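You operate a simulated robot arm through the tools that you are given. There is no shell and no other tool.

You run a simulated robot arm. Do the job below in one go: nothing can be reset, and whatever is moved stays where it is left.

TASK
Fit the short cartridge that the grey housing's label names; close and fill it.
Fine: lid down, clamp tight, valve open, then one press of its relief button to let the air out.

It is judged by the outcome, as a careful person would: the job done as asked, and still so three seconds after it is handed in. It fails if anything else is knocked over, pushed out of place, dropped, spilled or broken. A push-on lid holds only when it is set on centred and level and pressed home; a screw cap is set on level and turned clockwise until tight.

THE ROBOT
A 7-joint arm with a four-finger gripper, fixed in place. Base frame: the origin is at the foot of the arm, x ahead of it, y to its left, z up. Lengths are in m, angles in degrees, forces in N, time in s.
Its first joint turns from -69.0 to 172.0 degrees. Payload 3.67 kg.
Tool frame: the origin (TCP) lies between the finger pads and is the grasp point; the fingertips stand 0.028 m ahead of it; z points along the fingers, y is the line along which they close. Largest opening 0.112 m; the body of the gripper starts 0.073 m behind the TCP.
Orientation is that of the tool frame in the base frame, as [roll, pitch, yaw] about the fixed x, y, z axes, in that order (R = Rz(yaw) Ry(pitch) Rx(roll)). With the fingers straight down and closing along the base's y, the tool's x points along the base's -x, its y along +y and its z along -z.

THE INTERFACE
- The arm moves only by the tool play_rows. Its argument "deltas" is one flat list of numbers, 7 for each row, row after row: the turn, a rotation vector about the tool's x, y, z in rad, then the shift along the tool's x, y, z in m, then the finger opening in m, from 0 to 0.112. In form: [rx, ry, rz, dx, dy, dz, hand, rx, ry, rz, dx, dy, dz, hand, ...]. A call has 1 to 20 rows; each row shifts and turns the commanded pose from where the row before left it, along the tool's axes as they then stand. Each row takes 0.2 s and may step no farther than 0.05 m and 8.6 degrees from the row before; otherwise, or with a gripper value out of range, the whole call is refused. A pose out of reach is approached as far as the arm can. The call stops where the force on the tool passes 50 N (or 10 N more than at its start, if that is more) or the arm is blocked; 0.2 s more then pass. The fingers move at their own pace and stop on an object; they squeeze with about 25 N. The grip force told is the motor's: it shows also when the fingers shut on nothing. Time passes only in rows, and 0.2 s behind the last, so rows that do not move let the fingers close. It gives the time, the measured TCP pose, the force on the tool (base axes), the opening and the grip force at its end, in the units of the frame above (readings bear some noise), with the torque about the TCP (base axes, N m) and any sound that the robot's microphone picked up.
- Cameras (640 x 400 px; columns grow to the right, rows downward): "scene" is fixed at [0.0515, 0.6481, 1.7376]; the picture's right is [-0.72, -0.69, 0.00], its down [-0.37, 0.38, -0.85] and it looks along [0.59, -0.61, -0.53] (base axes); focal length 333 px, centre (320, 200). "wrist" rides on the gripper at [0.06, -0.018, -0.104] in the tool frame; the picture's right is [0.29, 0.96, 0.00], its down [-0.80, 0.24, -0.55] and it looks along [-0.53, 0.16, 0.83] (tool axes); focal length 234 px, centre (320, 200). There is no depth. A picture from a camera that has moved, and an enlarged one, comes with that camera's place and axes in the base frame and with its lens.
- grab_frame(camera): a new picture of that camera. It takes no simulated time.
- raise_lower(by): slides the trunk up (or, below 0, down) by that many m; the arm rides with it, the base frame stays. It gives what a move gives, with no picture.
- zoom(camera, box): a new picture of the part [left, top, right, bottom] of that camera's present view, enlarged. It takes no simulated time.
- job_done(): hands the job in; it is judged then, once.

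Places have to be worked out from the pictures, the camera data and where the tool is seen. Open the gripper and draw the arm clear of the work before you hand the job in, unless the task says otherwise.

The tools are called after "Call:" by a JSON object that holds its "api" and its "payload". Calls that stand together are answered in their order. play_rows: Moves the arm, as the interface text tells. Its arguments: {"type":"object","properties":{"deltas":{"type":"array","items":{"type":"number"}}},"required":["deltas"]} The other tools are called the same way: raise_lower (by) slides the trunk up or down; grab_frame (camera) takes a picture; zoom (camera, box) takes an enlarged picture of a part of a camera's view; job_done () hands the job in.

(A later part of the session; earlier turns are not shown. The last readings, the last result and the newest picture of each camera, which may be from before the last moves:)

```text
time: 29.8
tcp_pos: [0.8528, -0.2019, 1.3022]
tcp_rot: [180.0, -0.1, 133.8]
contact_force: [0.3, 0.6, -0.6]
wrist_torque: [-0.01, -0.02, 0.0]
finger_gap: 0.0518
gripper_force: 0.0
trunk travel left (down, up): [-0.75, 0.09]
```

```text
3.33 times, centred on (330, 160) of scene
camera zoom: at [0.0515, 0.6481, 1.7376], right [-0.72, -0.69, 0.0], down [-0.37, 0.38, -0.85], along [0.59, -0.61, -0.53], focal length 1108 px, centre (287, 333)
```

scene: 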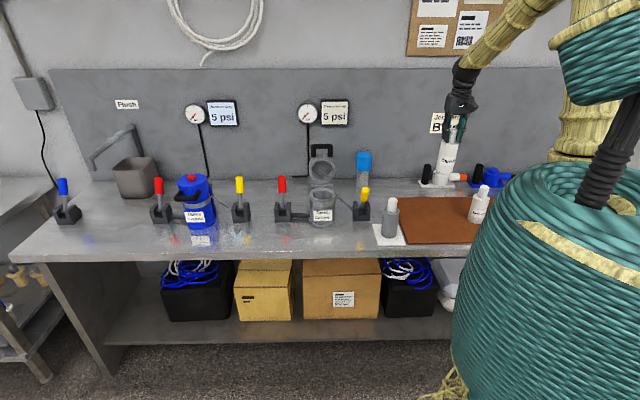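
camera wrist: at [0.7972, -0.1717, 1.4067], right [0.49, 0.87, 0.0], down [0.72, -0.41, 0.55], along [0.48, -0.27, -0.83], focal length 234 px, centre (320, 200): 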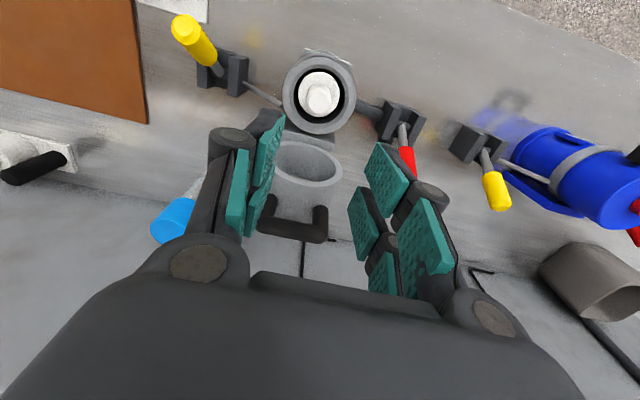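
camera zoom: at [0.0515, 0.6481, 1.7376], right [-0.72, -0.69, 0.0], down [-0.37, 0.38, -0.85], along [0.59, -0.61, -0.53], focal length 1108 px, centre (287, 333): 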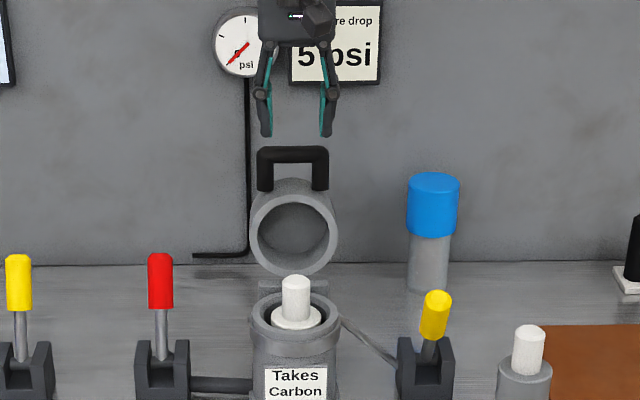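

The cartridge sits centred in the bore. Next the lid: its handle crossbar is at about (0.951, -0.297, 1.189), hinge near (0.902, -0.255, 1.03). I plan to straddle the crossbar with the fingers (front/back) and walk it round its arc, so I turn the hand 90° and tilt it 30° outward.

Call:
{"api": "play_rows", "payload": {"deltas": [0, 0, -0.1428, 0, 0, 0, 0.06, 0, 0, -0.1428, 0, 0, 0, 0.06, 0, 0, -0.1428, 0, 0, 0, 0.06, 0, 0, -0.1428, 0, 0, 0, 0.06, 0, 0, -0.1428, 0, 0, 0, 0.06, 0, 0, -0.1428, 0, 0, 0, 0.06, 0, 0, -0.1428, 0, 0, 0, 0.06, 0, 0, -0.1428, 0, 0, 0, 0.06, 0, 0, -0.1428, 0, 0, 0, 0.06, 0, 0, -0.1428, 0, 0, 0, 0.06, 0, 0, -0.1428, 0, 0, 0, 0.06, 0.13, 0, 0, 0, 0, 0, 0.06, 0.13, 0, 0, 0, 0, 0, 0.06, 0.13, 0, 0, 0, 0, 0, 0.06, 0.13, 0, 0, 0, 0, 0, 0.06]}}

Call:
{"api": "grab_frame", "payload": {"camera": "wrist"}}

Call:
{"api": "grab_frame", "payload": {"camera": "scene"}}

```text
time: 33.0
tcp_pos: [0.8524, -0.2007, 1.3018]
tcp_rot: [-150.0, -0.1, -136.2]
contact_force: [-0.3, 2.4, -0.2]
wrist_torque: [-0.02, -0.02, -0.02]
finger_gap: 0.0602
gripper_force: 0.0
trunk travel left (down, up): [-0.75, 0.09]
```

```text
taken
camera wrist: at [0.7839, -0.2164, 1.4015], right [-0.78, 0.4, -0.48], down [0.24, 0.9, 0.36], along [0.58, 0.17, -0.8], focal length 234 px, centre (320, 200)
```

wrist: 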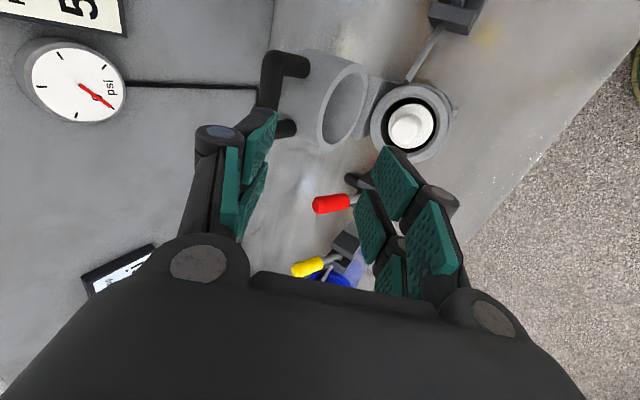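

```text
taken
```

scene: 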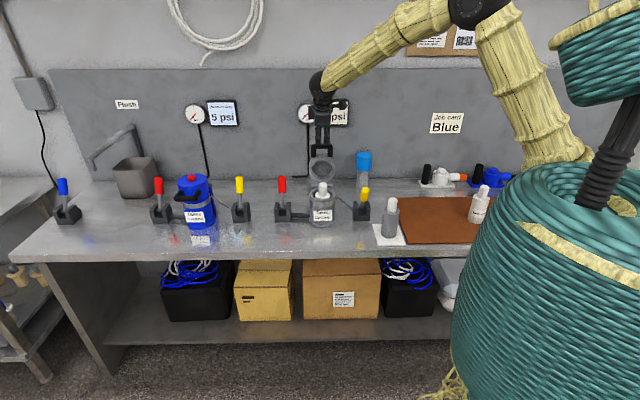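

Now I have a side view of lid, handle and hinge. I zoom in to refine the crossbar and lid geometry.

Call:
{"api": "zoom", "payload": {"camera": "wrist", "box": [230, 20, 470, 180]}}

Call:
{"api": "zoom", "payload": {"camera": "scene", "box": [280, 80, 370, 220]}}

```text
2.50 times, centred on (350, 100) of wrist
camera zoom: at [0.7839, -0.2164, 1.4015], right [-0.78, 0.4, -0.48], down [0.24, 0.9, 0.36], along [0.58, 0.17, -0.8], focal length 585 px, centre (245, 450)
```

zoom: 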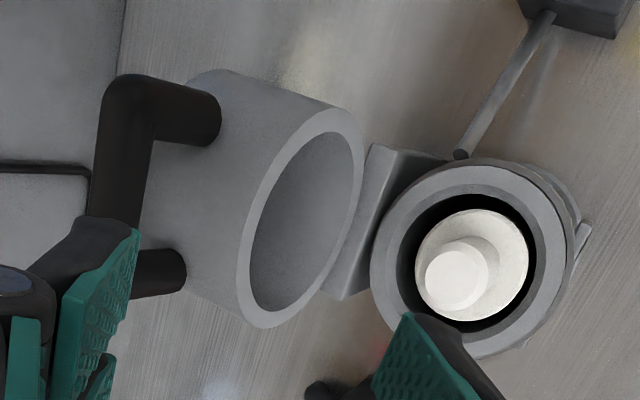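

```text
2.86 times, centred on (325, 150) of scene
camera zoom: at [0.0515, 0.6481, 1.7376], right [-0.72, -0.69, 0.0], down [-0.37, 0.38, -0.85], along [0.59, -0.61, -0.53], focal length 950 px, centre (306, 343)
```

zoom: 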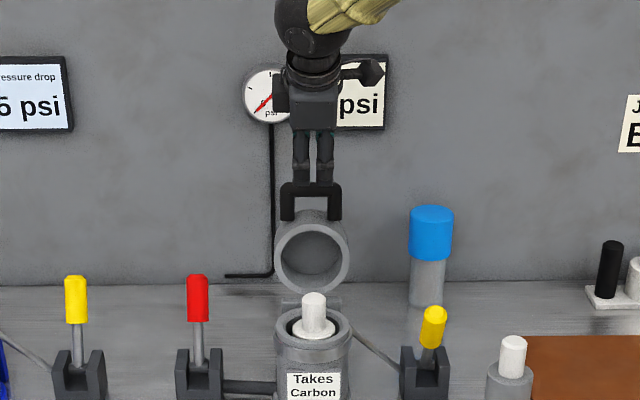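

Refined crossbar estimate about (0.948, -0.295, 1.190). I move to 0.07 m short of it along the tilted tool axis, fingers 0.06 apart, and look again.

Call:
{"api": "play_rows", "payload": {"deltas": [0, 0, 0, -0.001, -0.0117, 0.0186, 0.06, 0, 0, 0, -0.001, -0.0117, 0.0186, 0.06, 0, 0, 0, -0.001, -0.0117, 0.0186, 0.06, 0, 0, 0, -0.001, -0.0117, 0.0186, 0.06, 0, 0, 0, -0.001, -0.0117, 0.0186, 0.06, 0, 0, 0, 0, 0, 0, 0.06]}}

Call:
{"api": "grab_frame", "payload": {"camera": "wrist"}}

Call:
{"api": "zoom", "payload": {"camera": "scene", "box": [280, 80, 370, 220]}}

```text
time: 34.4
tcp_pos: [0.9236, -0.2699, 1.2498]
tcp_rot: [-150.1, 0.0, -136.1]
contact_force: [0.0, -0.5, 0.5]
wrist_torque: [0.01, -0.01, -0.02]
finger_gap: 0.0602
gripper_force: 0.0
trunk travel left (down, up): [-0.75, 0.09]
```

```text
taken
camera wrist: at [0.8549, -0.2854, 1.3498], right [-0.78, 0.4, -0.48], down [0.24, 0.9, 0.36], along [0.57, 0.17, -0.8], focal length 234 px, centre (320, 200)
```

wrist: 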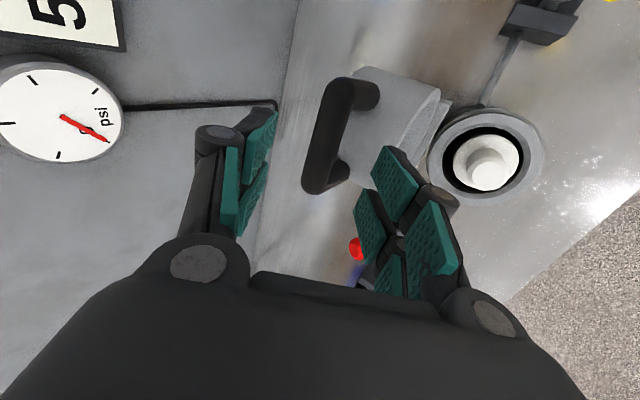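

```text
2.86 times, centred on (325, 150) of scene
camera zoom: at [0.0515, 0.6481, 1.7376], right [-0.72, -0.69, 0.0], down [-0.37, 0.38, -0.85], along [0.59, -0.61, -0.53], focal length 950 px, centre (306, 343)
```

zoom: 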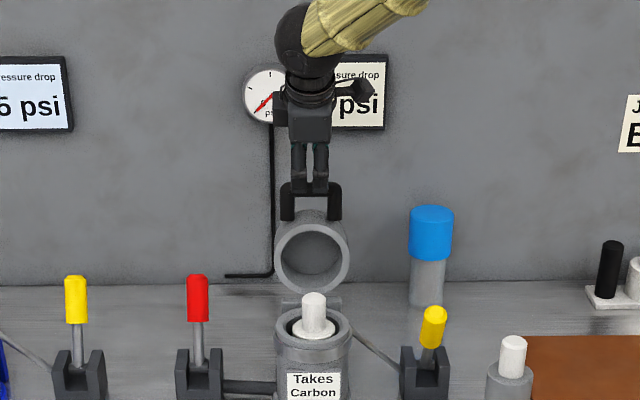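

From the nearer view the crossbar lies about 0.068 m ahead of the TCP and 6 mm toward the front finger. I shift to centre it, narrow the opening to 0.045 and advance 0.05 m so the fingertips straddle the bar.

Call:
{"api": "play_rows", "payload": {"deltas": [0, 0, 0, 0, 0.006, 0.0, 0.045, 0, 0, 0, 0, 0, 0.0, 0.045, 0, 0, 0, 0, 0, 0.015, 0.045, 0, 0, 0, 0, 0, 0.015, 0.045, 0, 0, 0, 0, 0, 0.01, 0.045, 0, 0, 0, 0, 0, 0, 0.045]}}

Call:
{"api": "grab_frame", "payload": {"camera": "wrist"}}

Call:
{"api": "zoom", "payload": {"camera": "scene", "box": [290, 100, 360, 200]}}

```text
time: 35.8
tcp_pos: [0.9346, -0.2804, 1.2121]
tcp_rot: [-150.2, 0.0, -136.2]
contact_force: [0.3, -1.0, -0.6]
wrist_torque: [0.02, 0.0, 0.0]
finger_gap: 0.045
gripper_force: 0.2
trunk travel left (down, up): [-0.75, 0.09]
```

```text
taken
camera wrist: at [0.8653, -0.297, 1.3116], right [-0.78, 0.4, -0.48], down [0.24, 0.9, 0.36], along [0.57, 0.17, -0.8], focal length 234 px, centre (320, 200)
```

wrist: 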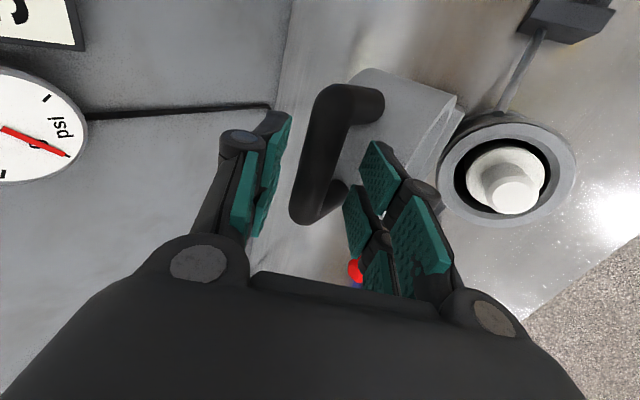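

```text
4.00 times, centred on (325, 150) of scene
camera zoom: at [0.0515, 0.6481, 1.7376], right [-0.72, -0.69, 0.0], down [-0.37, 0.38, -0.85], along [0.59, -0.61, -0.53], focal length 1330 px, centre (300, 400)
```

zoom: 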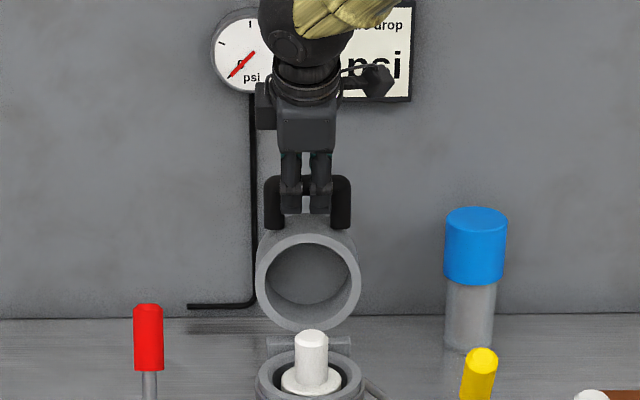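

The crossbar passes between the fingers but sits near the tips. I advance another 0.014 m and check.

Call:
{"api": "play_rows", "payload": {"deltas": [0, 0, 0, 0, 0, 0.007, 0.045, 0, 0, 0, 0, 0, 0.007, 0.045, 0, 0, 0, 0, 0, 0, 0.045]}}

Call:
{"api": "grab_frame", "payload": {"camera": "wrist"}}

Call:
{"api": "zoom", "payload": {"camera": "scene", "box": [290, 100, 360, 200]}}

```text
time: 36.6
tcp_pos: [0.939, -0.2861, 1.1986]
tcp_rot: [-150.3, 0.0, -136.1]
contact_force: [-0.2, -0.6, -0.4]
wrist_torque: [0.01, 0.01, 0.01]
finger_gap: 0.0449
gripper_force: 0.0
trunk travel left (down, up): [-0.75, 0.09]
```

```text
taken
camera wrist: at [0.871, -0.3016, 1.2987], right [-0.78, 0.4, -0.48], down [0.24, 0.9, 0.36], along [0.57, 0.17, -0.8], focal length 234 px, centre (320, 200)
```

wrist: 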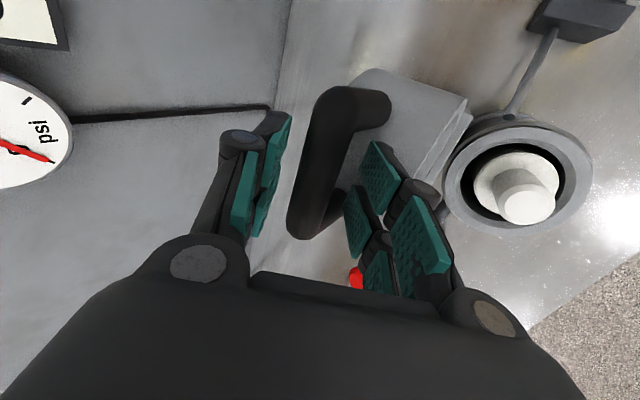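

```text
4.00 times, centred on (325, 150) of scene
camera zoom: at [0.0515, 0.6481, 1.7376], right [-0.72, -0.69, 0.0], down [-0.37, 0.38, -0.85], along [0.59, -0.61, -0.53], focal length 1330 px, centre (300, 400)
```

zoom: 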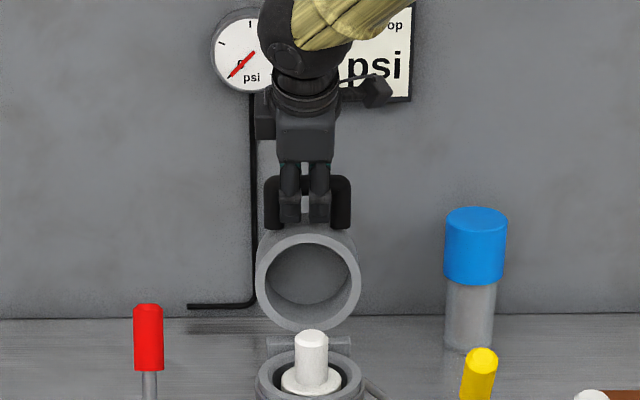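

The bar is squarely between the pads. I narrow the gap to 0.034 and start walking it along its arc toward vertical, in about 5° steps.

Call:
{"api": "play_rows", "payload": {"deltas": [0, 0, 0, 0, 0, 0.002, 0.034, 0, 0, 0, 0, 0.0098, -0.0096, 0.034, 0, 0, 0, 0, 0.0107, -0.0094, 0.034, 0, 0, 0, 0, 0.0114, -0.0083, 0.034, 0, 0, 0, 0, 0.0123, -0.0078, 0.034, 0, 0, 0, 0, 0, 0, 0.034]}}

Call:
{"api": "grab_frame", "payload": {"camera": "wrist"}}

Call:
{"api": "zoom", "payload": {"camera": "scene", "box": [290, 100, 360, 200]}}

```text
time: 38.0
tcp_pos: [0.9007, -0.2464, 1.2047]
tcp_rot: [-150.3, 0.1, -136.2]
contact_force: [0.0, -0.6, 0.2]
wrist_torque: [0.01, 0.0, 0.0]
finger_gap: 0.0339
gripper_force: 0.0
trunk travel left (down, up): [-0.75, 0.09]
```

```text
taken
camera wrist: at [0.8324, -0.2632, 1.3046], right [-0.78, 0.4, -0.47], down [0.24, 0.9, 0.36], along [0.57, 0.17, -0.8], focal length 234 px, centre (320, 200)
```

wrist: 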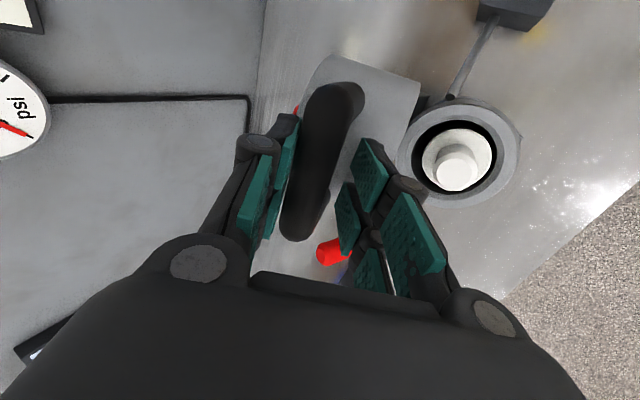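

```text
4.00 times, centred on (325, 150) of scene
camera zoom: at [0.0515, 0.6481, 1.7376], right [-0.72, -0.69, 0.0], down [-0.37, 0.38, -0.85], along [0.59, -0.61, -0.53], focal length 1330 px, centre (300, 400)
```

zoom: 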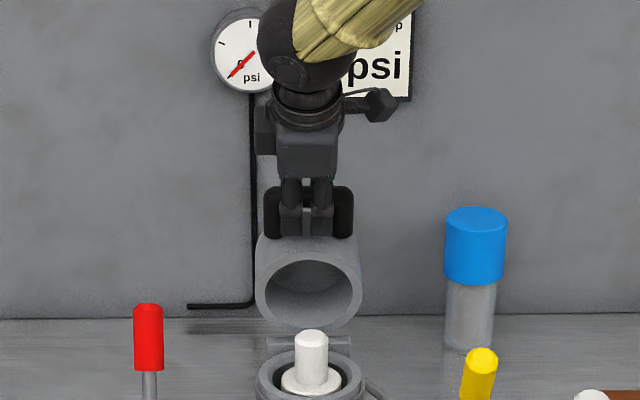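

The lid follows with almost no force and the bar rides against the back finger; I also glimpse the red button on the lid's far face, well away from the fingers. I continue through vertical another ~20°.

Call:
{"api": "play_rows", "payload": {"deltas": [0, 0, 0, 0, 0.0129, -0.0062, 0.034, 0, 0, 0, 0, 0.0133, -0.005, 0.034, 0, 0, 0, 0, 0.0139, -0.0038, 0.034, 0, 0, 0, 0, 0.0141, -0.0027, 0.034, 0, 0, 0, 0, 0, 0, 0.034]}}

Call:
{"api": "grab_frame", "payload": {"camera": "wrist"}}

Call:
{"api": "zoom", "payload": {"camera": "scene", "box": [290, 100, 360, 200]}}

```text
time: 39.2
tcp_pos: [0.8629, -0.205, 1.1947]
tcp_rot: [-150.2, -0.1, -136.2]
contact_force: [0.0, 0.5, 0.3]
wrist_torque: [0.01, 0.0, -0.03]
finger_gap: 0.0341
gripper_force: 0.0
trunk travel left (down, up): [-0.75, 0.09]
```

```text
taken
camera wrist: at [0.7942, -0.2216, 1.2944], right [-0.78, 0.4, -0.48], down [0.24, 0.9, 0.36], along [0.57, 0.17, -0.8], focal length 234 px, centre (320, 200)
```

wrist: 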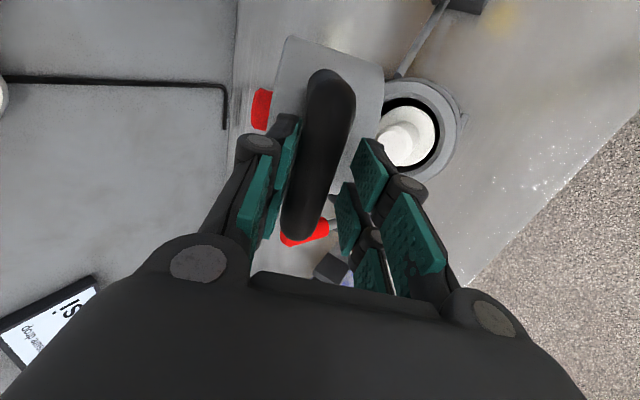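

```text
4.00 times, centred on (325, 150) of scene
camera zoom: at [0.0515, 0.6481, 1.7376], right [-0.72, -0.69, 0.0], down [-0.37, 0.38, -0.85], along [0.59, -0.61, -0.53], focal length 1330 px, centre (300, 400)
```

zoom: 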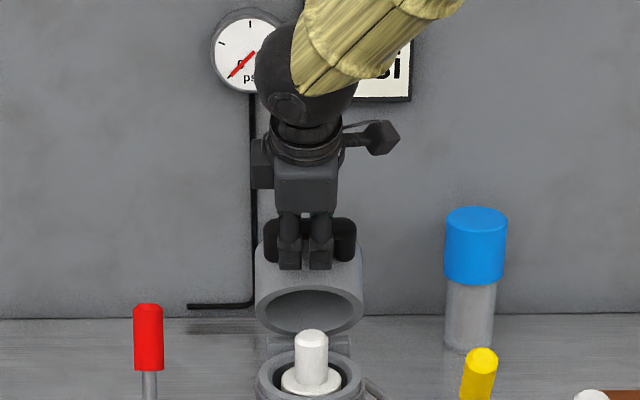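

Past vertical and still controlled, the bar against the back finger. I continue the arc another 20°.

Call:
{"api": "play_rows", "payload": {"deltas": [0, 0, 0, 0, 0.0144, -0.0016, 0.034, 0, 0, 0, 0, 0.0144, -0.0004, 0.034, 0, 0, 0, 0, 0.0145, 0.001, 0.034, 0, 0, 0, 0, 0.0144, 0.0022, 0.034, 0, 0, 0, 0, 0, 0, 0.034]}}

Call:
{"api": "grab_frame", "payload": {"camera": "wrist"}}

Call:
{"api": "zoom", "payload": {"camera": "scene", "box": [290, 100, 360, 220]}}

```text
time: 40.2
tcp_pos: [0.8353, -0.1842, 1.1642]
tcp_rot: [-151.8, 1.9, -137.4]
contact_force: [19.2, 15.8, 7.1]
wrist_torque: [-0.85, 1.5, -0.92]
finger_gap: 0.0341
gripper_force: 0.1
trunk travel left (down, up): [-0.75, 0.09]
stopped in row 5: the force on the tool passed its limit at 56 N (the readings are from after the stop); the commanded pose is now the measured one
```

```text
taken
camera wrist: at [0.7668, -0.2031, 1.2633], right [-0.77, 0.44, -0.46], down [0.26, 0.88, 0.4], along [0.58, 0.19, -0.79], focal length 234 px, centre (320, 200)
```

wrist: 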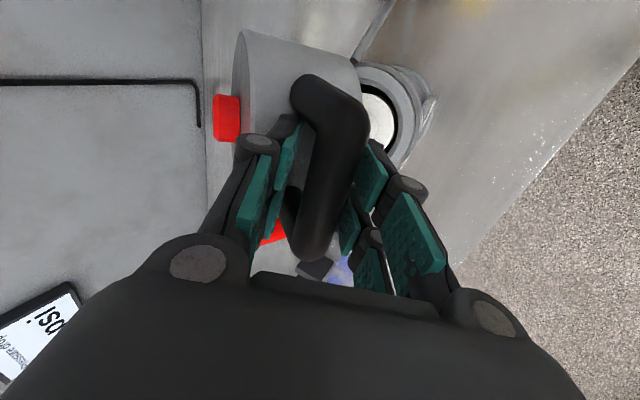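

```text
3.33 times, centred on (325, 160) of scene
camera zoom: at [0.0515, 0.6481, 1.7376], right [-0.72, -0.69, 0.0], down [-0.37, 0.38, -0.85], along [0.59, -0.61, -0.53], focal length 1108 px, centre (303, 333)
```

zoom: 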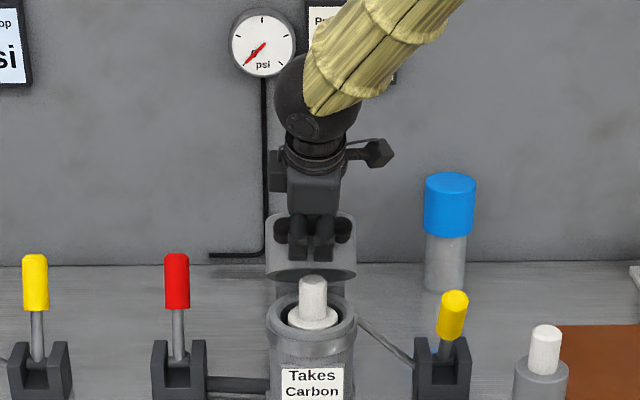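

The tool was stopped by contact (mostly sideways force), so I look closely at what the fingers are touching before moving.

Call:
{"api": "zoom", "payload": {"camera": "wrist", "box": [190, 20, 450, 280]}}

Call:
{"api": "zoom", "payload": {"camera": "scene", "box": [300, 130, 350, 190]}}

```text
1.54 times, centred on (320, 150) of wrist
camera zoom: at [0.7668, -0.2031, 1.2633], right [-0.77, 0.44, -0.46], down [0.26, 0.88, 0.4], along [0.58, 0.19, -0.79], focal length 360 px, centre (320, 277)
```

zoom: 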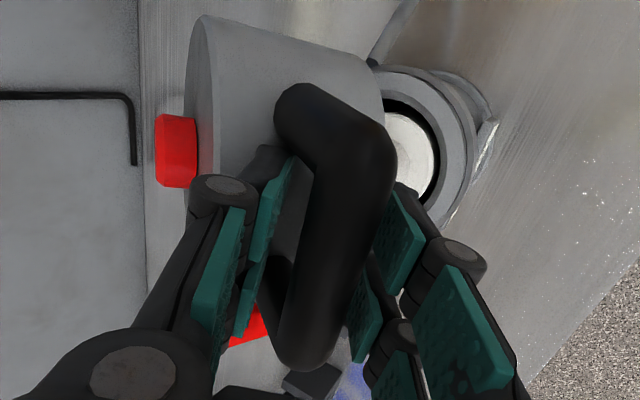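

```text
6.67 times, centred on (325, 160) of scene
camera zoom: at [0.0515, 0.6481, 1.7376], right [-0.72, -0.69, 0.0], down [-0.37, 0.38, -0.85], along [0.59, -0.61, -0.53], focal length 2217 px, centre (287, 467)
```

zoom: 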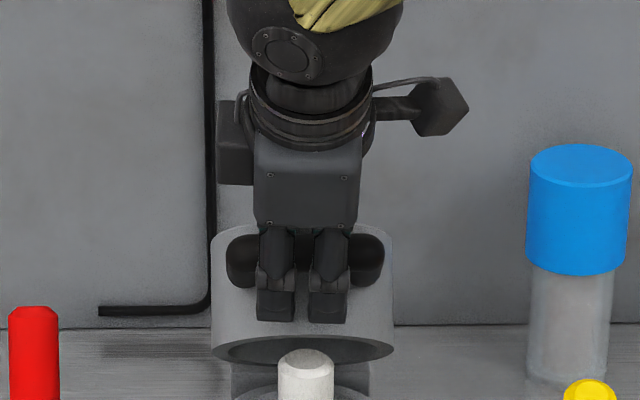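

The back finger's two prongs are about as wide as the handle's window, so the prong is jamming on the near leg. The hinge clearly holds by friction, so I will back the fingers out along the tool axis and push the bar down from outside instead.

Call:
{"api": "play_rows", "payload": {"deltas": [0, 0, 0, 0, -0.002, -0.006, 0.034, 0, 0, 0, 0, -0.001, -0.008, 0.034, 0, 0, 0, 0, 0, -0.012, 0.034, 0, 0, 0, 0, 0, -0.015, 0.034, 0, 0, 0, 0, 0, -0.015, 0.034, 0, 0, 0, 0, 0, 0, 0.034]}}

Call:
{"api": "grab_frame", "payload": {"camera": "wrist"}}

Call:
{"api": "zoom", "payload": {"camera": "scene", "box": [280, 100, 370, 220]}}

```text
time: 40.7
tcp_pos: [0.8377, -0.1853, 1.164]
tcp_rot: [-152.0, 2.0, -137.5]
contact_force: [32.0, 33.2, 0.0]
wrist_torque: [0.51, -0.54, 1.15]
finger_gap: 0.0327
gripper_force: 0.1
trunk travel left (down, up): [-0.75, 0.09]
stopped in row 2: the force on the tool passed its limit at 52 N (the readings are from after the stop); the commanded pose is now the measured one
```

```text
taken
camera wrist: at [0.7676, -0.2043, 1.2626], right [-0.77, 0.44, -0.46], down [0.26, 0.88, 0.41], along [0.58, 0.19, -0.79], focal length 234 px, centre (320, 200)
```

wrist: 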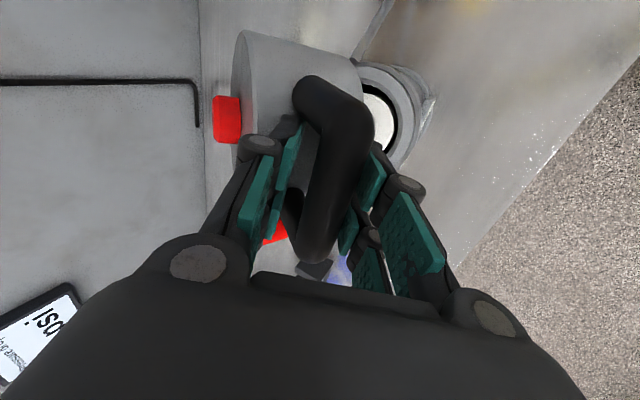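

```text
3.33 times, centred on (325, 160) of scene
camera zoom: at [0.0515, 0.6481, 1.7376], right [-0.72, -0.69, 0.0], down [-0.37, 0.38, -0.85], along [0.59, -0.61, -0.53], focal length 1108 px, centre (303, 333)
```

zoom: 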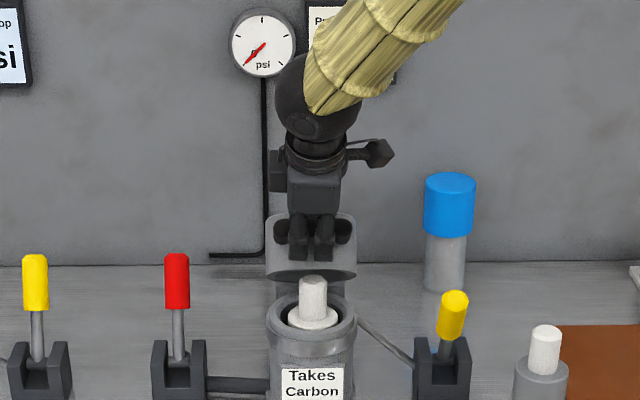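

The hand is being pushed sideways along its −x by about 46 N, so it is wedged laterally. I comply by moving 3 mm in that direction only and read the force.

Call:
{"api": "play_rows", "payload": {"deltas": [0, 0, 0, -0.0015, 0, 0, 0.034, 0, 0, 0, -0.0015, 0, 0, 0.034]}}

```text
time: 41.3
tcp_pos: [0.8367, -0.1852, 1.1637]
tcp_rot: [-152.0, 1.5, -137.7]
contact_force: [26.6, 25.2, -2.3]
wrist_torque: [0.48, -0.36, 0.92]
finger_gap: 0.0333
gripper_force: 0.0
trunk travel left (down, up): [-0.75, 0.09]
```

Force is falling (46 → 36 N). I continue complying a few more millimetres.

Call:
{"api": "play_rows", "payload": {"deltas": [0, 0, 0, -0.002, 0, 0, 0.034, 0, 0, 0, -0.002, 0, 0, 0.034]}}

Call:
{"api": "grab_frame", "payload": {"camera": "wrist"}}

```text
time: 41.9
tcp_pos: [0.8369, -0.1859, 1.1643]
tcp_rot: [-152.2, 1.5, -138.0]
contact_force: [14.4, 15.4, -3.3]
wrist_torque: [0.37, -0.21, 0.53]
finger_gap: 0.0326
gripper_force: 0.0
trunk travel left (down, up): [-0.75, 0.09]
```

```text
taken
camera wrist: at [0.769, -0.2035, 1.2633], right [-0.77, 0.44, -0.45], down [0.27, 0.88, 0.4], along [0.58, 0.18, -0.8], focal length 234 px, centre (320, 200)
```

wrist: 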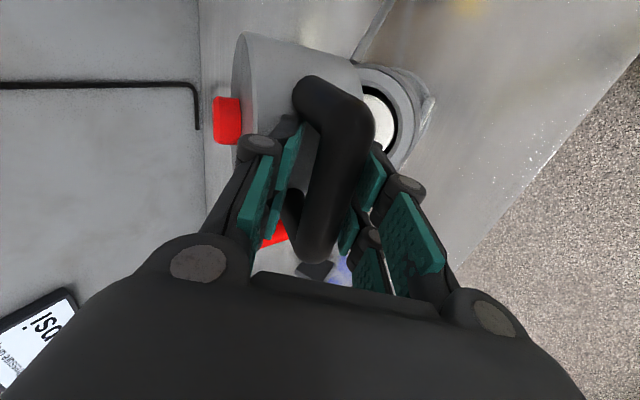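

Down to 21 N. Another 5 mm the same way should clear it.

Call:
{"api": "play_rows", "payload": {"deltas": [0, 0, 0, -0.002, 0, 0, 0.034, 0, 0, 0, -0.002, 0, 0, 0.034, 0, 0, 0, 0, 0, 0, 0.034]}}

```text
time: 42.7
tcp_pos: [0.8385, -0.1841, 1.1651]
tcp_rot: [-152.2, 1.6, -138.0]
contact_force: [-6.1, -2.8, 2.8]
wrist_torque: [-0.07, 0.0, -0.17]
finger_gap: 0.0341
gripper_force: 0.0
trunk travel left (down, up): [-0.75, 0.09]
```

Lateral load is nearly gone. Now I retract along the tool axis in small steps.

Call:
{"api": "play_rows", "payload": {"deltas": [0, 0, 0, 0.0005, 0, -0.004, 0.034, 0, 0, 0, 0, 0, -0.004, 0.034, 0, 0, 0, 0, 0, -0.004, 0.034, 0, 0, 0, 0, 0, -0.004, 0.034]}}

Call:
{"api": "grab_frame", "payload": {"camera": "wrist"}}

```text
time: 43.7
tcp_pos: [0.8327, -0.1796, 1.1748]
tcp_rot: [-152.6, 1.6, -138.1]
contact_force: [0.1, 0.1, -0.1]
wrist_torque: [-0.01, -0.03, 0.01]
finger_gap: 0.0341
gripper_force: 0.0
trunk travel left (down, up): [-0.75, 0.09]
```

```text
taken
camera wrist: at [0.765, -0.1986, 1.2748], right [-0.77, 0.45, -0.45], down [0.27, 0.87, 0.4], along [0.57, 0.19, -0.8], focal length 234 px, centre (320, 200)
```

wrist: 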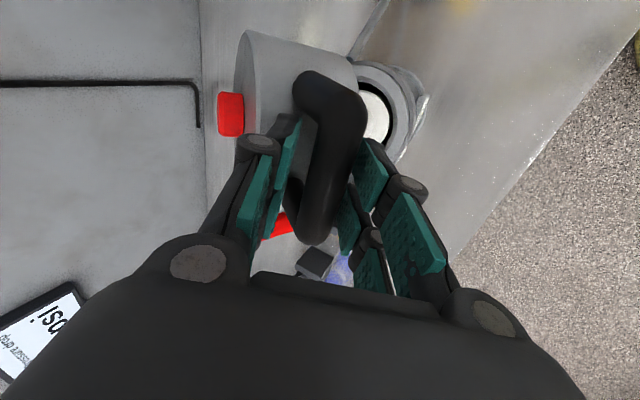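

Free: zero force, and the lid stays put by hinge friction. I withdraw a further 0.06 m along the tool axis.

Call:
{"api": "play_rows", "payload": {"deltas": [0, 0, 0, 0, 0, -0.01, 0.04, 0, 0, 0, 0, 0, -0.015, 0.04, 0, 0, 0, 0, 0, -0.02, 0.04, 0, 0, 0, 0, 0, -0.02, 0.04, 0, 0, 0, 0, 0, 0, 0.04]}}

Call:
{"api": "grab_frame", "payload": {"camera": "wrist"}}

Call:
{"api": "zoom", "payload": {"camera": "scene", "box": [270, 100, 390, 220]}}

```text
time: 44.9
tcp_pos: [0.8132, -0.1621, 1.2336]
tcp_rot: [-152.9, 1.9, -138.3]
contact_force: [-0.5, 0.9, -0.7]
wrist_torque: [-0.01, 0.03, 0.0]
finger_gap: 0.0401
gripper_force: 0.0
trunk travel left (down, up): [-0.75, 0.09]
```

```text
taken
camera wrist: at [0.7446, -0.1806, 1.334], right [-0.77, 0.46, -0.45], down [0.27, 0.87, 0.41], along [0.58, 0.19, -0.79], focal length 234 px, centre (320, 200)
```

wrist: 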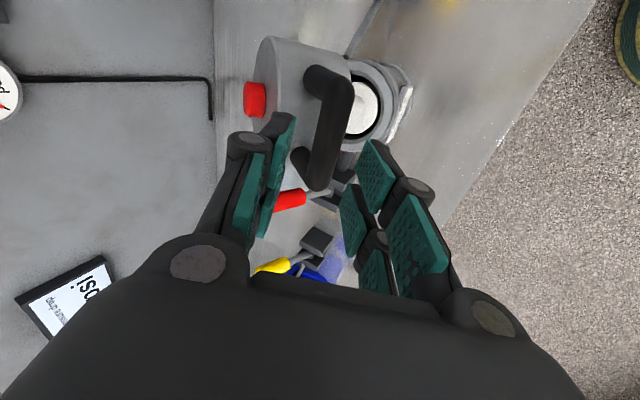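

```text
3.33 times, centred on (330, 160) of scene
camera zoom: at [0.0515, 0.6481, 1.7376], right [-0.72, -0.69, 0.0], down [-0.37, 0.38, -0.85], along [0.59, -0.61, -0.53], focal length 1108 px, centre (287, 333)
```

zoom: 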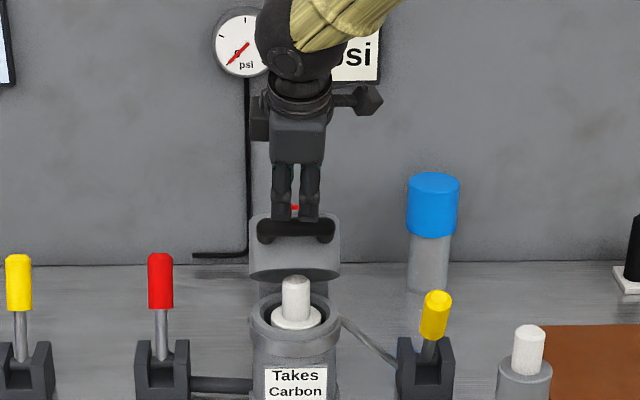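

The lid holds at roughly 36° past vertical, bar near (0.838, -0.187, 1.157). I right the hand (pointing down, fingers closing along the bench), raise it, and close the fingers to use their ends as a pusher on the crossbar.

Call:
{"api": "play_rows", "payload": {"deltas": [-0.1183, 0.0083, 0, 0, 0, -0.005, 0.04, -0.1183, 0.0083, 0, 0, 0, -0.01, 0.04, -0.1183, 0.0083, 0, 0, 0, -0.01, 0.04, -0.1183, 0.0083, 0, 0, 0, -0.01, 0.04, 0, 0, 0.1395, 0, 0, -0.003, 0.02, 0, 0, 0.1395, 0, 0, -0.003, 0.0, 0, 0, 0.1395, 0, 0, -0.003, 0.0, 0, 0, 0.1395, 0, 0, -0.003, 0, 0, 0, 0.1395, 0, 0, -0.003, 0, 0, 0, 0.1395, 0, 0, -0.003, 0, 0, 0, 0.1395, 0, 0, -0.003, 0, 0, 0, 0.1395, 0, 0, -0.003, 0, 0, 0, 0.1395, 0, 0, -0.003, 0, 0, 0, 0.1395, 0, 0, -0.003, 0, 0, 0, 0.1395, 0, 0, -0.003, 0]}}

Call:
{"api": "grab_frame", "payload": {"camera": "wrist"}}

Call:
{"api": "zoom", "payload": {"camera": "scene", "box": [270, 100, 390, 220]}}

```text
time: 48.1
tcp_pos: [0.8059, -0.1476, 1.3036]
tcp_rot: [-179.7, 0.8, 133.6]
contact_force: [0.2, 0.1, 0.4]
wrist_torque: [-0.01, -0.02, -0.02]
finger_gap: 0.0002
gripper_force: 24.7
trunk travel left (down, up): [-0.75, 0.09]
```

```text
taken
camera wrist: at [0.7497, -0.116, 1.407], right [0.49, 0.87, -0.01], down [0.72, -0.4, 0.56], along [0.49, -0.28, -0.83], focal length 234 px, centre (320, 200)
```

wrist: 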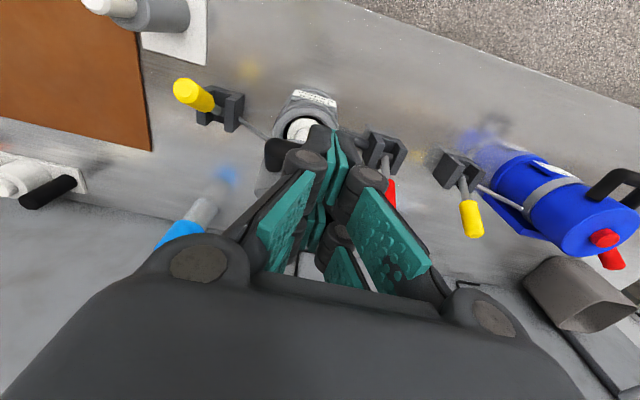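

```text
3.33 times, centred on (330, 160) of scene
camera zoom: at [0.0515, 0.6481, 1.7376], right [-0.72, -0.69, 0.0], down [-0.37, 0.38, -0.85], along [0.59, -0.61, -0.53], focal length 1108 px, centre (287, 333)
```

zoom: 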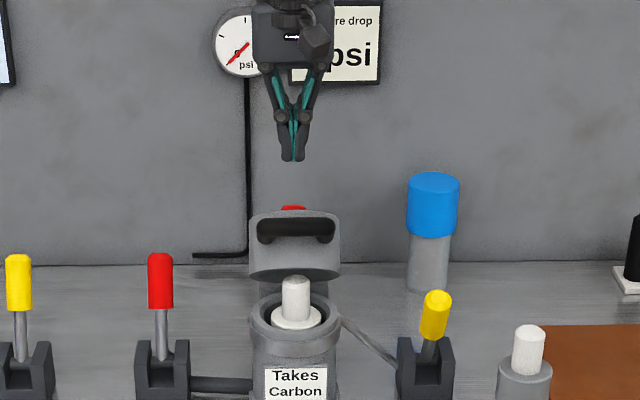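

The hand is upright with fingers closed. I move above the crossbar (about 0.05 m toward the wall) and lower to just above it.

Call:
{"api": "play_rows", "payload": {"deltas": [0, 0, 0, -0.018, -0.002, 0.0, 0, 0, 0, 0, -0.018, -0.002, 0.0, 0, 0, 0, 0, -0.0177, 0, 0.0, 0, 0, 0, 0, 0, 0, 0.03, 0, 0, 0, 0, 0, 0, 0.03, 0, 0, 0, 0, 0, 0, 0.03, 0, 0, 0, 0, 0, 0, 0.006, 0, 0, 0, 0, 0, 0, 0, 0]}}

Call:
{"api": "grab_frame", "payload": {"camera": "wrist"}}

Call:
{"api": "zoom", "payload": {"camera": "scene", "box": [285, 120, 365, 220]}}

```text
time: 49.9
tcp_pos: [0.8405, -0.1915, 1.2071]
tcp_rot: [-179.7, 0.9, 133.8]
contact_force: [0.7, -0.5, 0.5]
wrist_torque: [-0.01, 0.02, 0.02]
finger_gap: 0.0
gripper_force: 24.9
trunk travel left (down, up): [-0.75, 0.09]
```

```text
taken
camera wrist: at [0.7853, -0.1599, 1.3117], right [0.49, 0.87, -0.01], down [0.72, -0.4, 0.56], along [0.49, -0.28, -0.83], focal length 234 px, centre (320, 200)
```

wrist: 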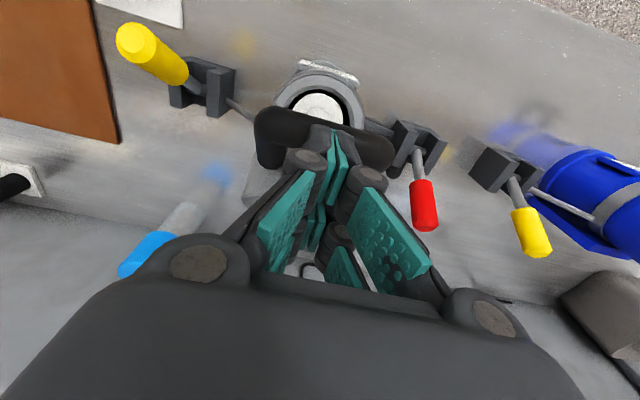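

```text
4.00 times, centred on (325, 170) of scene
camera zoom: at [0.0515, 0.6481, 1.7376], right [-0.72, -0.69, 0.0], down [-0.37, 0.38, -0.85], along [0.59, -0.61, -0.53], focal length 1330 px, centre (300, 320)
```

zoom: 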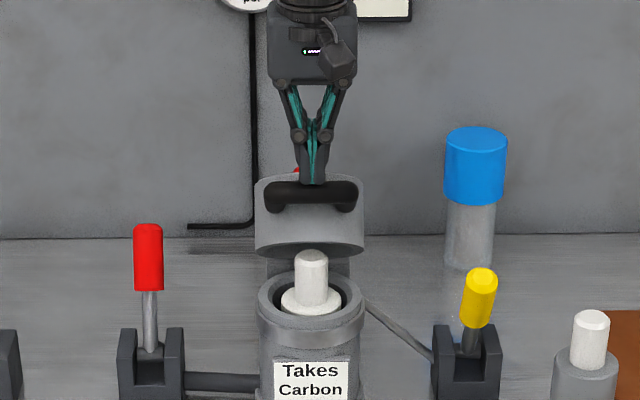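

Careful triangulation puts the bar about 11 mm in front of the tool axis, so I shift 9 mm forward to sit on top of it, then press down following the arc for the first ~20°.

Call:
{"api": "play_rows", "payload": {"deltas": [0, 0, 0, 0.009, 0, 0, 0, 0, 0, 0, 0, 0, 0.006, 0, 0, 0, 0, 0.0068, 0, 0.0054, 0, 0, 0, 0, 0.0054, 0, 0.0049, 0, 0, 0, 0, 0.0053, 0, 0.0049, 0, 0, 0, 0, 0.0049, 0, 0.0053, 0, 0, 0, 0, 0.0049, 0, 0.0054, 0, 0, 0, 0, 0, 0, 0, 0]}}

Call:
{"api": "grab_frame", "payload": {"camera": "wrist"}}

Call:
{"api": "zoom", "payload": {"camera": "scene", "box": [285, 120, 365, 220]}}

```text
time: 51.7
tcp_pos: [0.8113, -0.1639, 1.1753]
tcp_rot: [-179.8, 0.8, 133.9]
contact_force: [-5.4, 10.7, 14.8]
wrist_torque: [1.91, -2.3, 0.79]
finger_gap: 0.0059
gripper_force: 35.6
trunk travel left (down, up): [-0.75, 0.09]
```

```text
taken
camera wrist: at [0.7569, -0.1318, 1.2805], right [0.49, 0.87, -0.01], down [0.72, -0.4, 0.56], along [0.49, -0.28, -0.83], focal length 234 px, centre (320, 200)
```

wrist: 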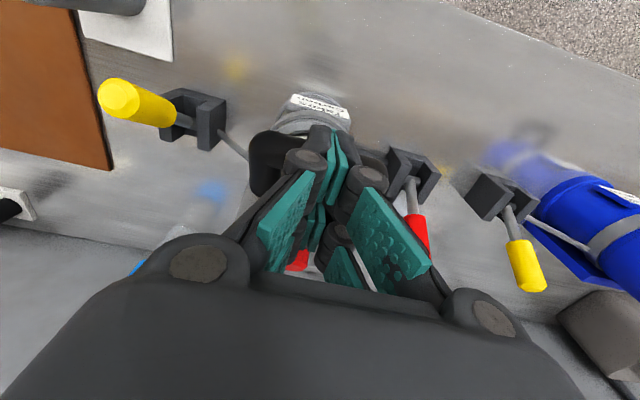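

```text
4.00 times, centred on (325, 170) of scene
camera zoom: at [0.0515, 0.6481, 1.7376], right [-0.72, -0.69, 0.0], down [-0.37, 0.38, -0.85], along [0.59, -0.61, -0.53], focal length 1330 px, centre (300, 320)
```

zoom: 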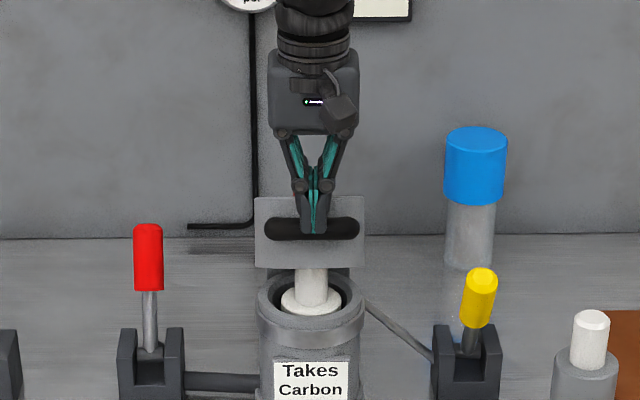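

The lid has come further down (bar about 50° past vertical). There is some torque and the fingers spread 6 mm, so I pause one step to see the settled readings.

Call:
{"api": "play_rows", "payload": {"deltas": [0, 0, 0, 0, 0, 0, 0, 0, 0, 0, 0, 0, 0, 0]}}

Call:
{"api": "zoom", "payload": {"camera": "scene", "box": [300, 140, 350, 200]}}

Call:
{"api": "zoom", "payload": {"camera": "wrist", "box": [220, 80, 420, 290]}}

```text
time: 52.3
tcp_pos: [0.8119, -0.1624, 1.1761]
tcp_rot: [-179.7, 0.8, 133.9]
contact_force: [-6.8, 14.2, 11.0]
wrist_torque: [1.99, -1.38, 0.79]
finger_gap: 0.0064
gripper_force: 35.3
trunk travel left (down, up): [-0.75, 0.09]
```

```text
6.67 times, centred on (325, 170) of scene
camera zoom: at [0.0515, 0.6481, 1.7376], right [-0.72, -0.69, 0.0], down [-0.37, 0.38, -0.85], along [0.59, -0.61, -0.53], focal length 2217 px, centre (287, 400)
```

zoom: 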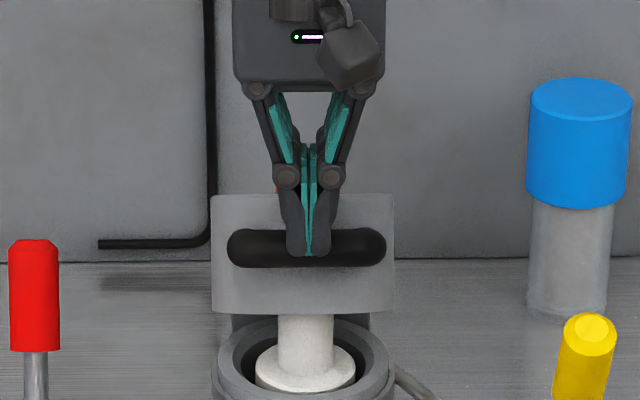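

```text
1.90 times, centred on (320, 185) of wrist
camera zoom: at [0.7571, -0.1318, 1.2805], right [0.49, 0.87, -0.01], down [0.72, -0.4, 0.56], along [0.49, -0.28, -0.83], focal length 446 px, centre (320, 229)
```

zoom: 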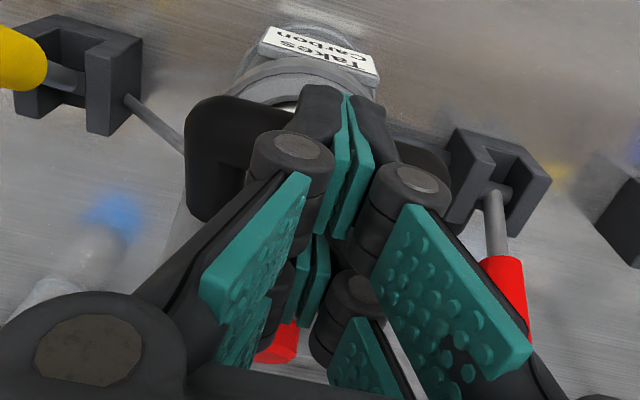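

The reaction (15 N toward the front, 11 N up) shows I am pressing on the bar's front-top and driving it radially. I shift back about 10 mm so the push is on its upper/back side, then continue down.

Call:
{"api": "play_rows", "payload": {"deltas": [0, 0, 0, 0, 0, -0.004, 0, 0, 0, 0, -0.005, 0, -0.002, 0, 0, 0, 0, -0.006, 0, 0, 0, 0, 0, 0, 0, 0, 0, 0]}}

Call:
{"api": "zoom", "payload": {"camera": "scene", "box": [300, 140, 350, 200]}}

Call:
{"api": "grab_frame", "payload": {"camera": "wrist"}}

```text
time: 53.3
tcp_pos: [0.8186, -0.169, 1.1865]
tcp_rot: [-179.8, 1.0, 133.8]
contact_force: [-19.9, 29.4, 26.9]
wrist_torque: [-2.36, 4.99, 0.64]
finger_gap: 0.0059
gripper_force: 35.8
trunk travel left (down, up): [-0.75, 0.09]
```

```text
6.67 times, centred on (325, 170) of scene
camera zoom: at [0.0515, 0.6481, 1.7376], right [-0.72, -0.69, 0.0], down [-0.37, 0.38, -0.85], along [0.59, -0.61, -0.53], focal length 2217 px, centre (287, 400)
```

zoom: 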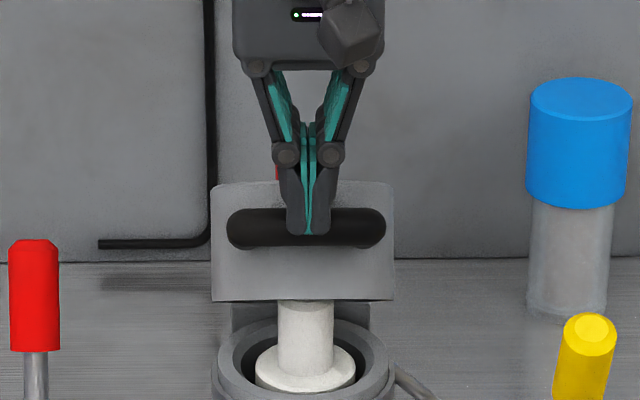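

```text
taken
camera wrist: at [0.7628, -0.1375, 1.2893], right [0.49, 0.87, -0.01], down [0.72, -0.4, 0.57], along [0.49, -0.29, -0.82], focal length 234 px, centre (320, 200)
```

wrist: 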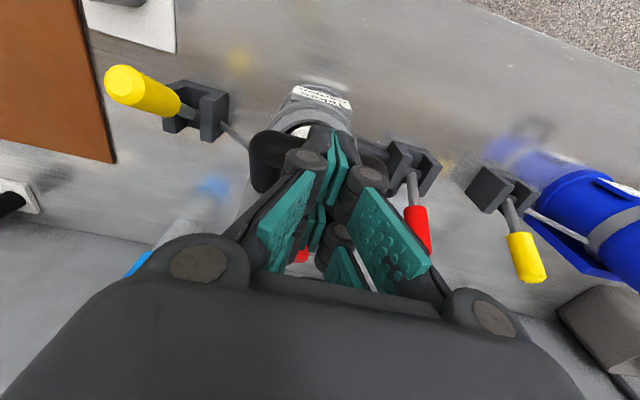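

The lid follows my motion both ways: the bar is cradled between the front and back prongs, which actually gives good control. I resume along the arc (radius about 0.169 m), slightly farther out to relieve the radial load.

Call:
{"api": "play_rows", "payload": {"deltas": [0, 0, 0, 0.0062, 0, 0.0057, 0, 0, 0, 0, 0.0062, 0, 0.0056, 0, 0, 0, 0, 0.0045, 0, 0.0058, 0, 0, 0, 0, 0.0044, 0, 0.0059, 0, 0, 0, 0, 0.004, 0, 0.0062, 0, 0, 0, 0, 0.004, 0, 0.0062, 0, 0, 0, 0, 0, 0, 0, 0]}}

Call:
{"api": "zoom", "payload": {"camera": "scene", "box": [295, 140, 355, 210]}}

Call:
{"api": "grab_frame", "payload": {"camera": "wrist"}}

```text
time: 54.9
tcp_pos: [0.7992, -0.1493, 1.1464]
tcp_rot: [-179.8, 0.9, 133.8]
contact_force: [-14.9, 17.3, 24.3]
wrist_torque: [3.71, -5.09, 1.22]
finger_gap: 0.0058
gripper_force: 36.1
trunk travel left (down, up): [-0.75, 0.09]
```

```text
5.71 times, centred on (325, 175) of scene
camera zoom: at [0.0515, 0.6481, 1.7376], right [-0.72, -0.69, 0.0], down [-0.37, 0.38, -0.85], along [0.59, -0.61, -0.53], focal length 1900 px, centre (291, 343)
```

zoom: 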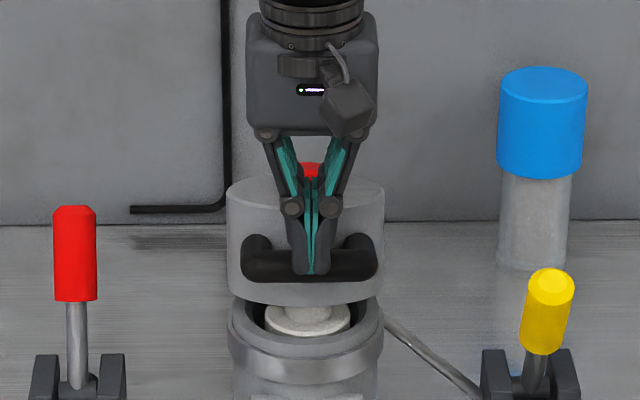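

```text
taken
camera wrist: at [0.7426, -0.1176, 1.2509], right [0.49, 0.87, -0.01], down [0.72, -0.4, 0.56], along [0.49, -0.28, -0.83], focal length 234 px, centre (320, 200)
```

wrist: 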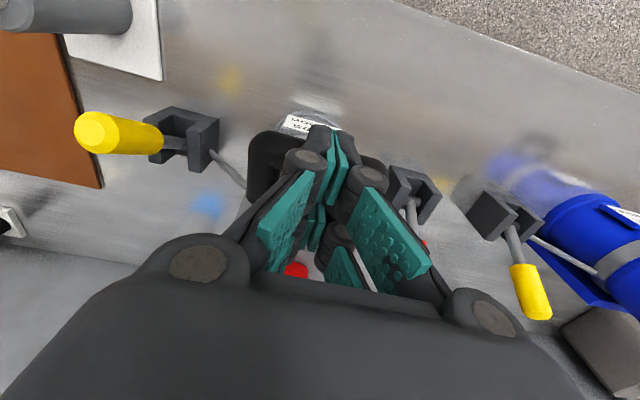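

The lid is now about 60° past vertical, with a radially inward load, so I bow the path outward a little and continue down to about 75°.

Call:
{"api": "play_rows", "payload": {"deltas": [0, 0, 0, 0.0056, 0, 0.005, 0, 0, 0, 0, 0.0054, 0, 0.0056, 0, 0, 0, 0, 0.0038, 0, 0.0068, 0, 0, 0, 0, 0.0038, 0, 0.0068, 0, 0, 0, 0, 0.0022, 0, 0.007, 0, 0, 0, 0, 0.0022, 0, 0.0071, 0, 0, 0, 0, 0, 0, 0, 0]}}

Call:
{"api": "zoom", "payload": {"camera": "scene", "box": [295, 140, 355, 210]}}

Call:
{"api": "grab_frame", "payload": {"camera": "wrist"}}

```text
time: 56.5
tcp_pos: [0.7878, -0.1377, 1.1095]
tcp_rot: [-179.8, 1.0, 133.8]
contact_force: [30.2, -19.5, 33.5]
wrist_torque: [-2.36, 1.05, 1.03]
finger_gap: 0.006
gripper_force: 35.6
trunk travel left (down, up): [-0.75, 0.09]
```

```text
5.71 times, centred on (325, 175) of scene
camera zoom: at [0.0515, 0.6481, 1.7376], right [-0.72, -0.69, 0.0], down [-0.37, 0.38, -0.85], along [0.59, -0.61, -0.53], focal length 1900 px, centre (291, 343)
```

zoom: 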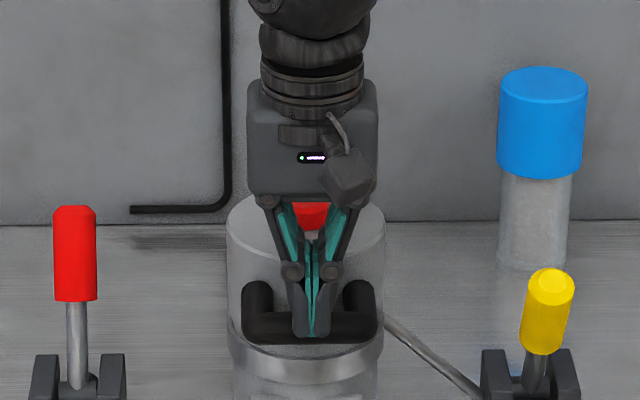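

```text
taken
camera wrist: at [0.732, -0.1072, 1.2121], right [0.49, 0.87, -0.01], down [0.72, -0.4, 0.57], along [0.49, -0.28, -0.82], focal length 234 px, centre (320, 200)
```

wrist: 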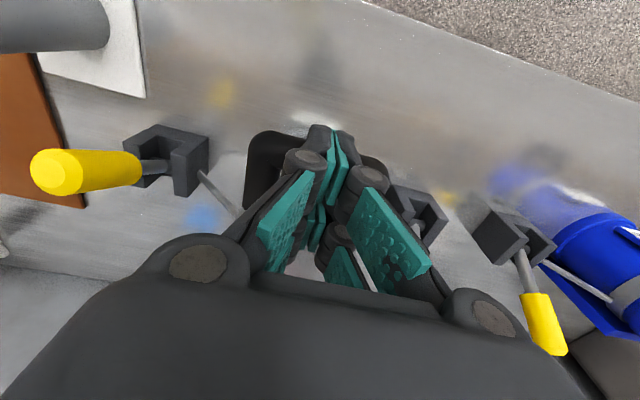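

The lid appears to be down on the rim (up-force 33 N). I relieve the horizontal load by moving back 6 mm and re-read.

Call:
{"api": "play_rows", "payload": {"deltas": [0, 0, 0, -0.003, 0, 0, 0, 0, 0, 0, -0.003, 0, 0, 0, 0, 0, 0, 0, 0, 0, 0]}}

Call:
{"api": "zoom", "payload": {"camera": "scene", "box": [300, 165, 345, 215]}}

```text
time: 57.3
tcp_pos: [0.7869, -0.1387, 1.108]
tcp_rot: [-179.8, 0.8, 133.9]
contact_force: [5.0, 2.9, 34.1]
wrist_torque: [1.3, -1.01, 1.18]
finger_gap: 0.006
gripper_force: 35.6
trunk travel left (down, up): [-0.75, 0.09]
```

```text
8.00 times, centred on (322, 190) of scene
camera zoom: at [0.0515, 0.6481, 1.7376], right [-0.72, -0.69, 0.0], down [-0.37, 0.38, -0.85], along [0.59, -0.61, -0.53], focal length 2660 px, centre (300, 280)
```

zoom: 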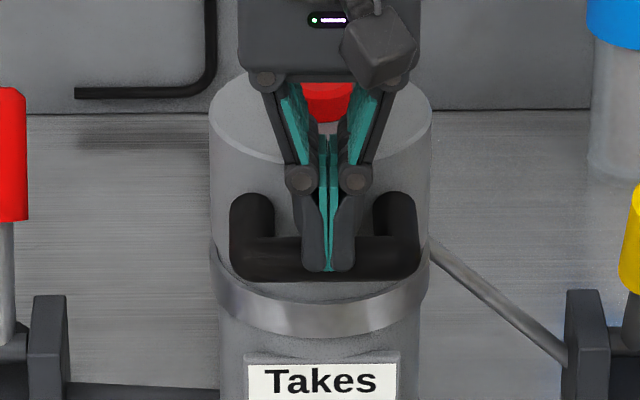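

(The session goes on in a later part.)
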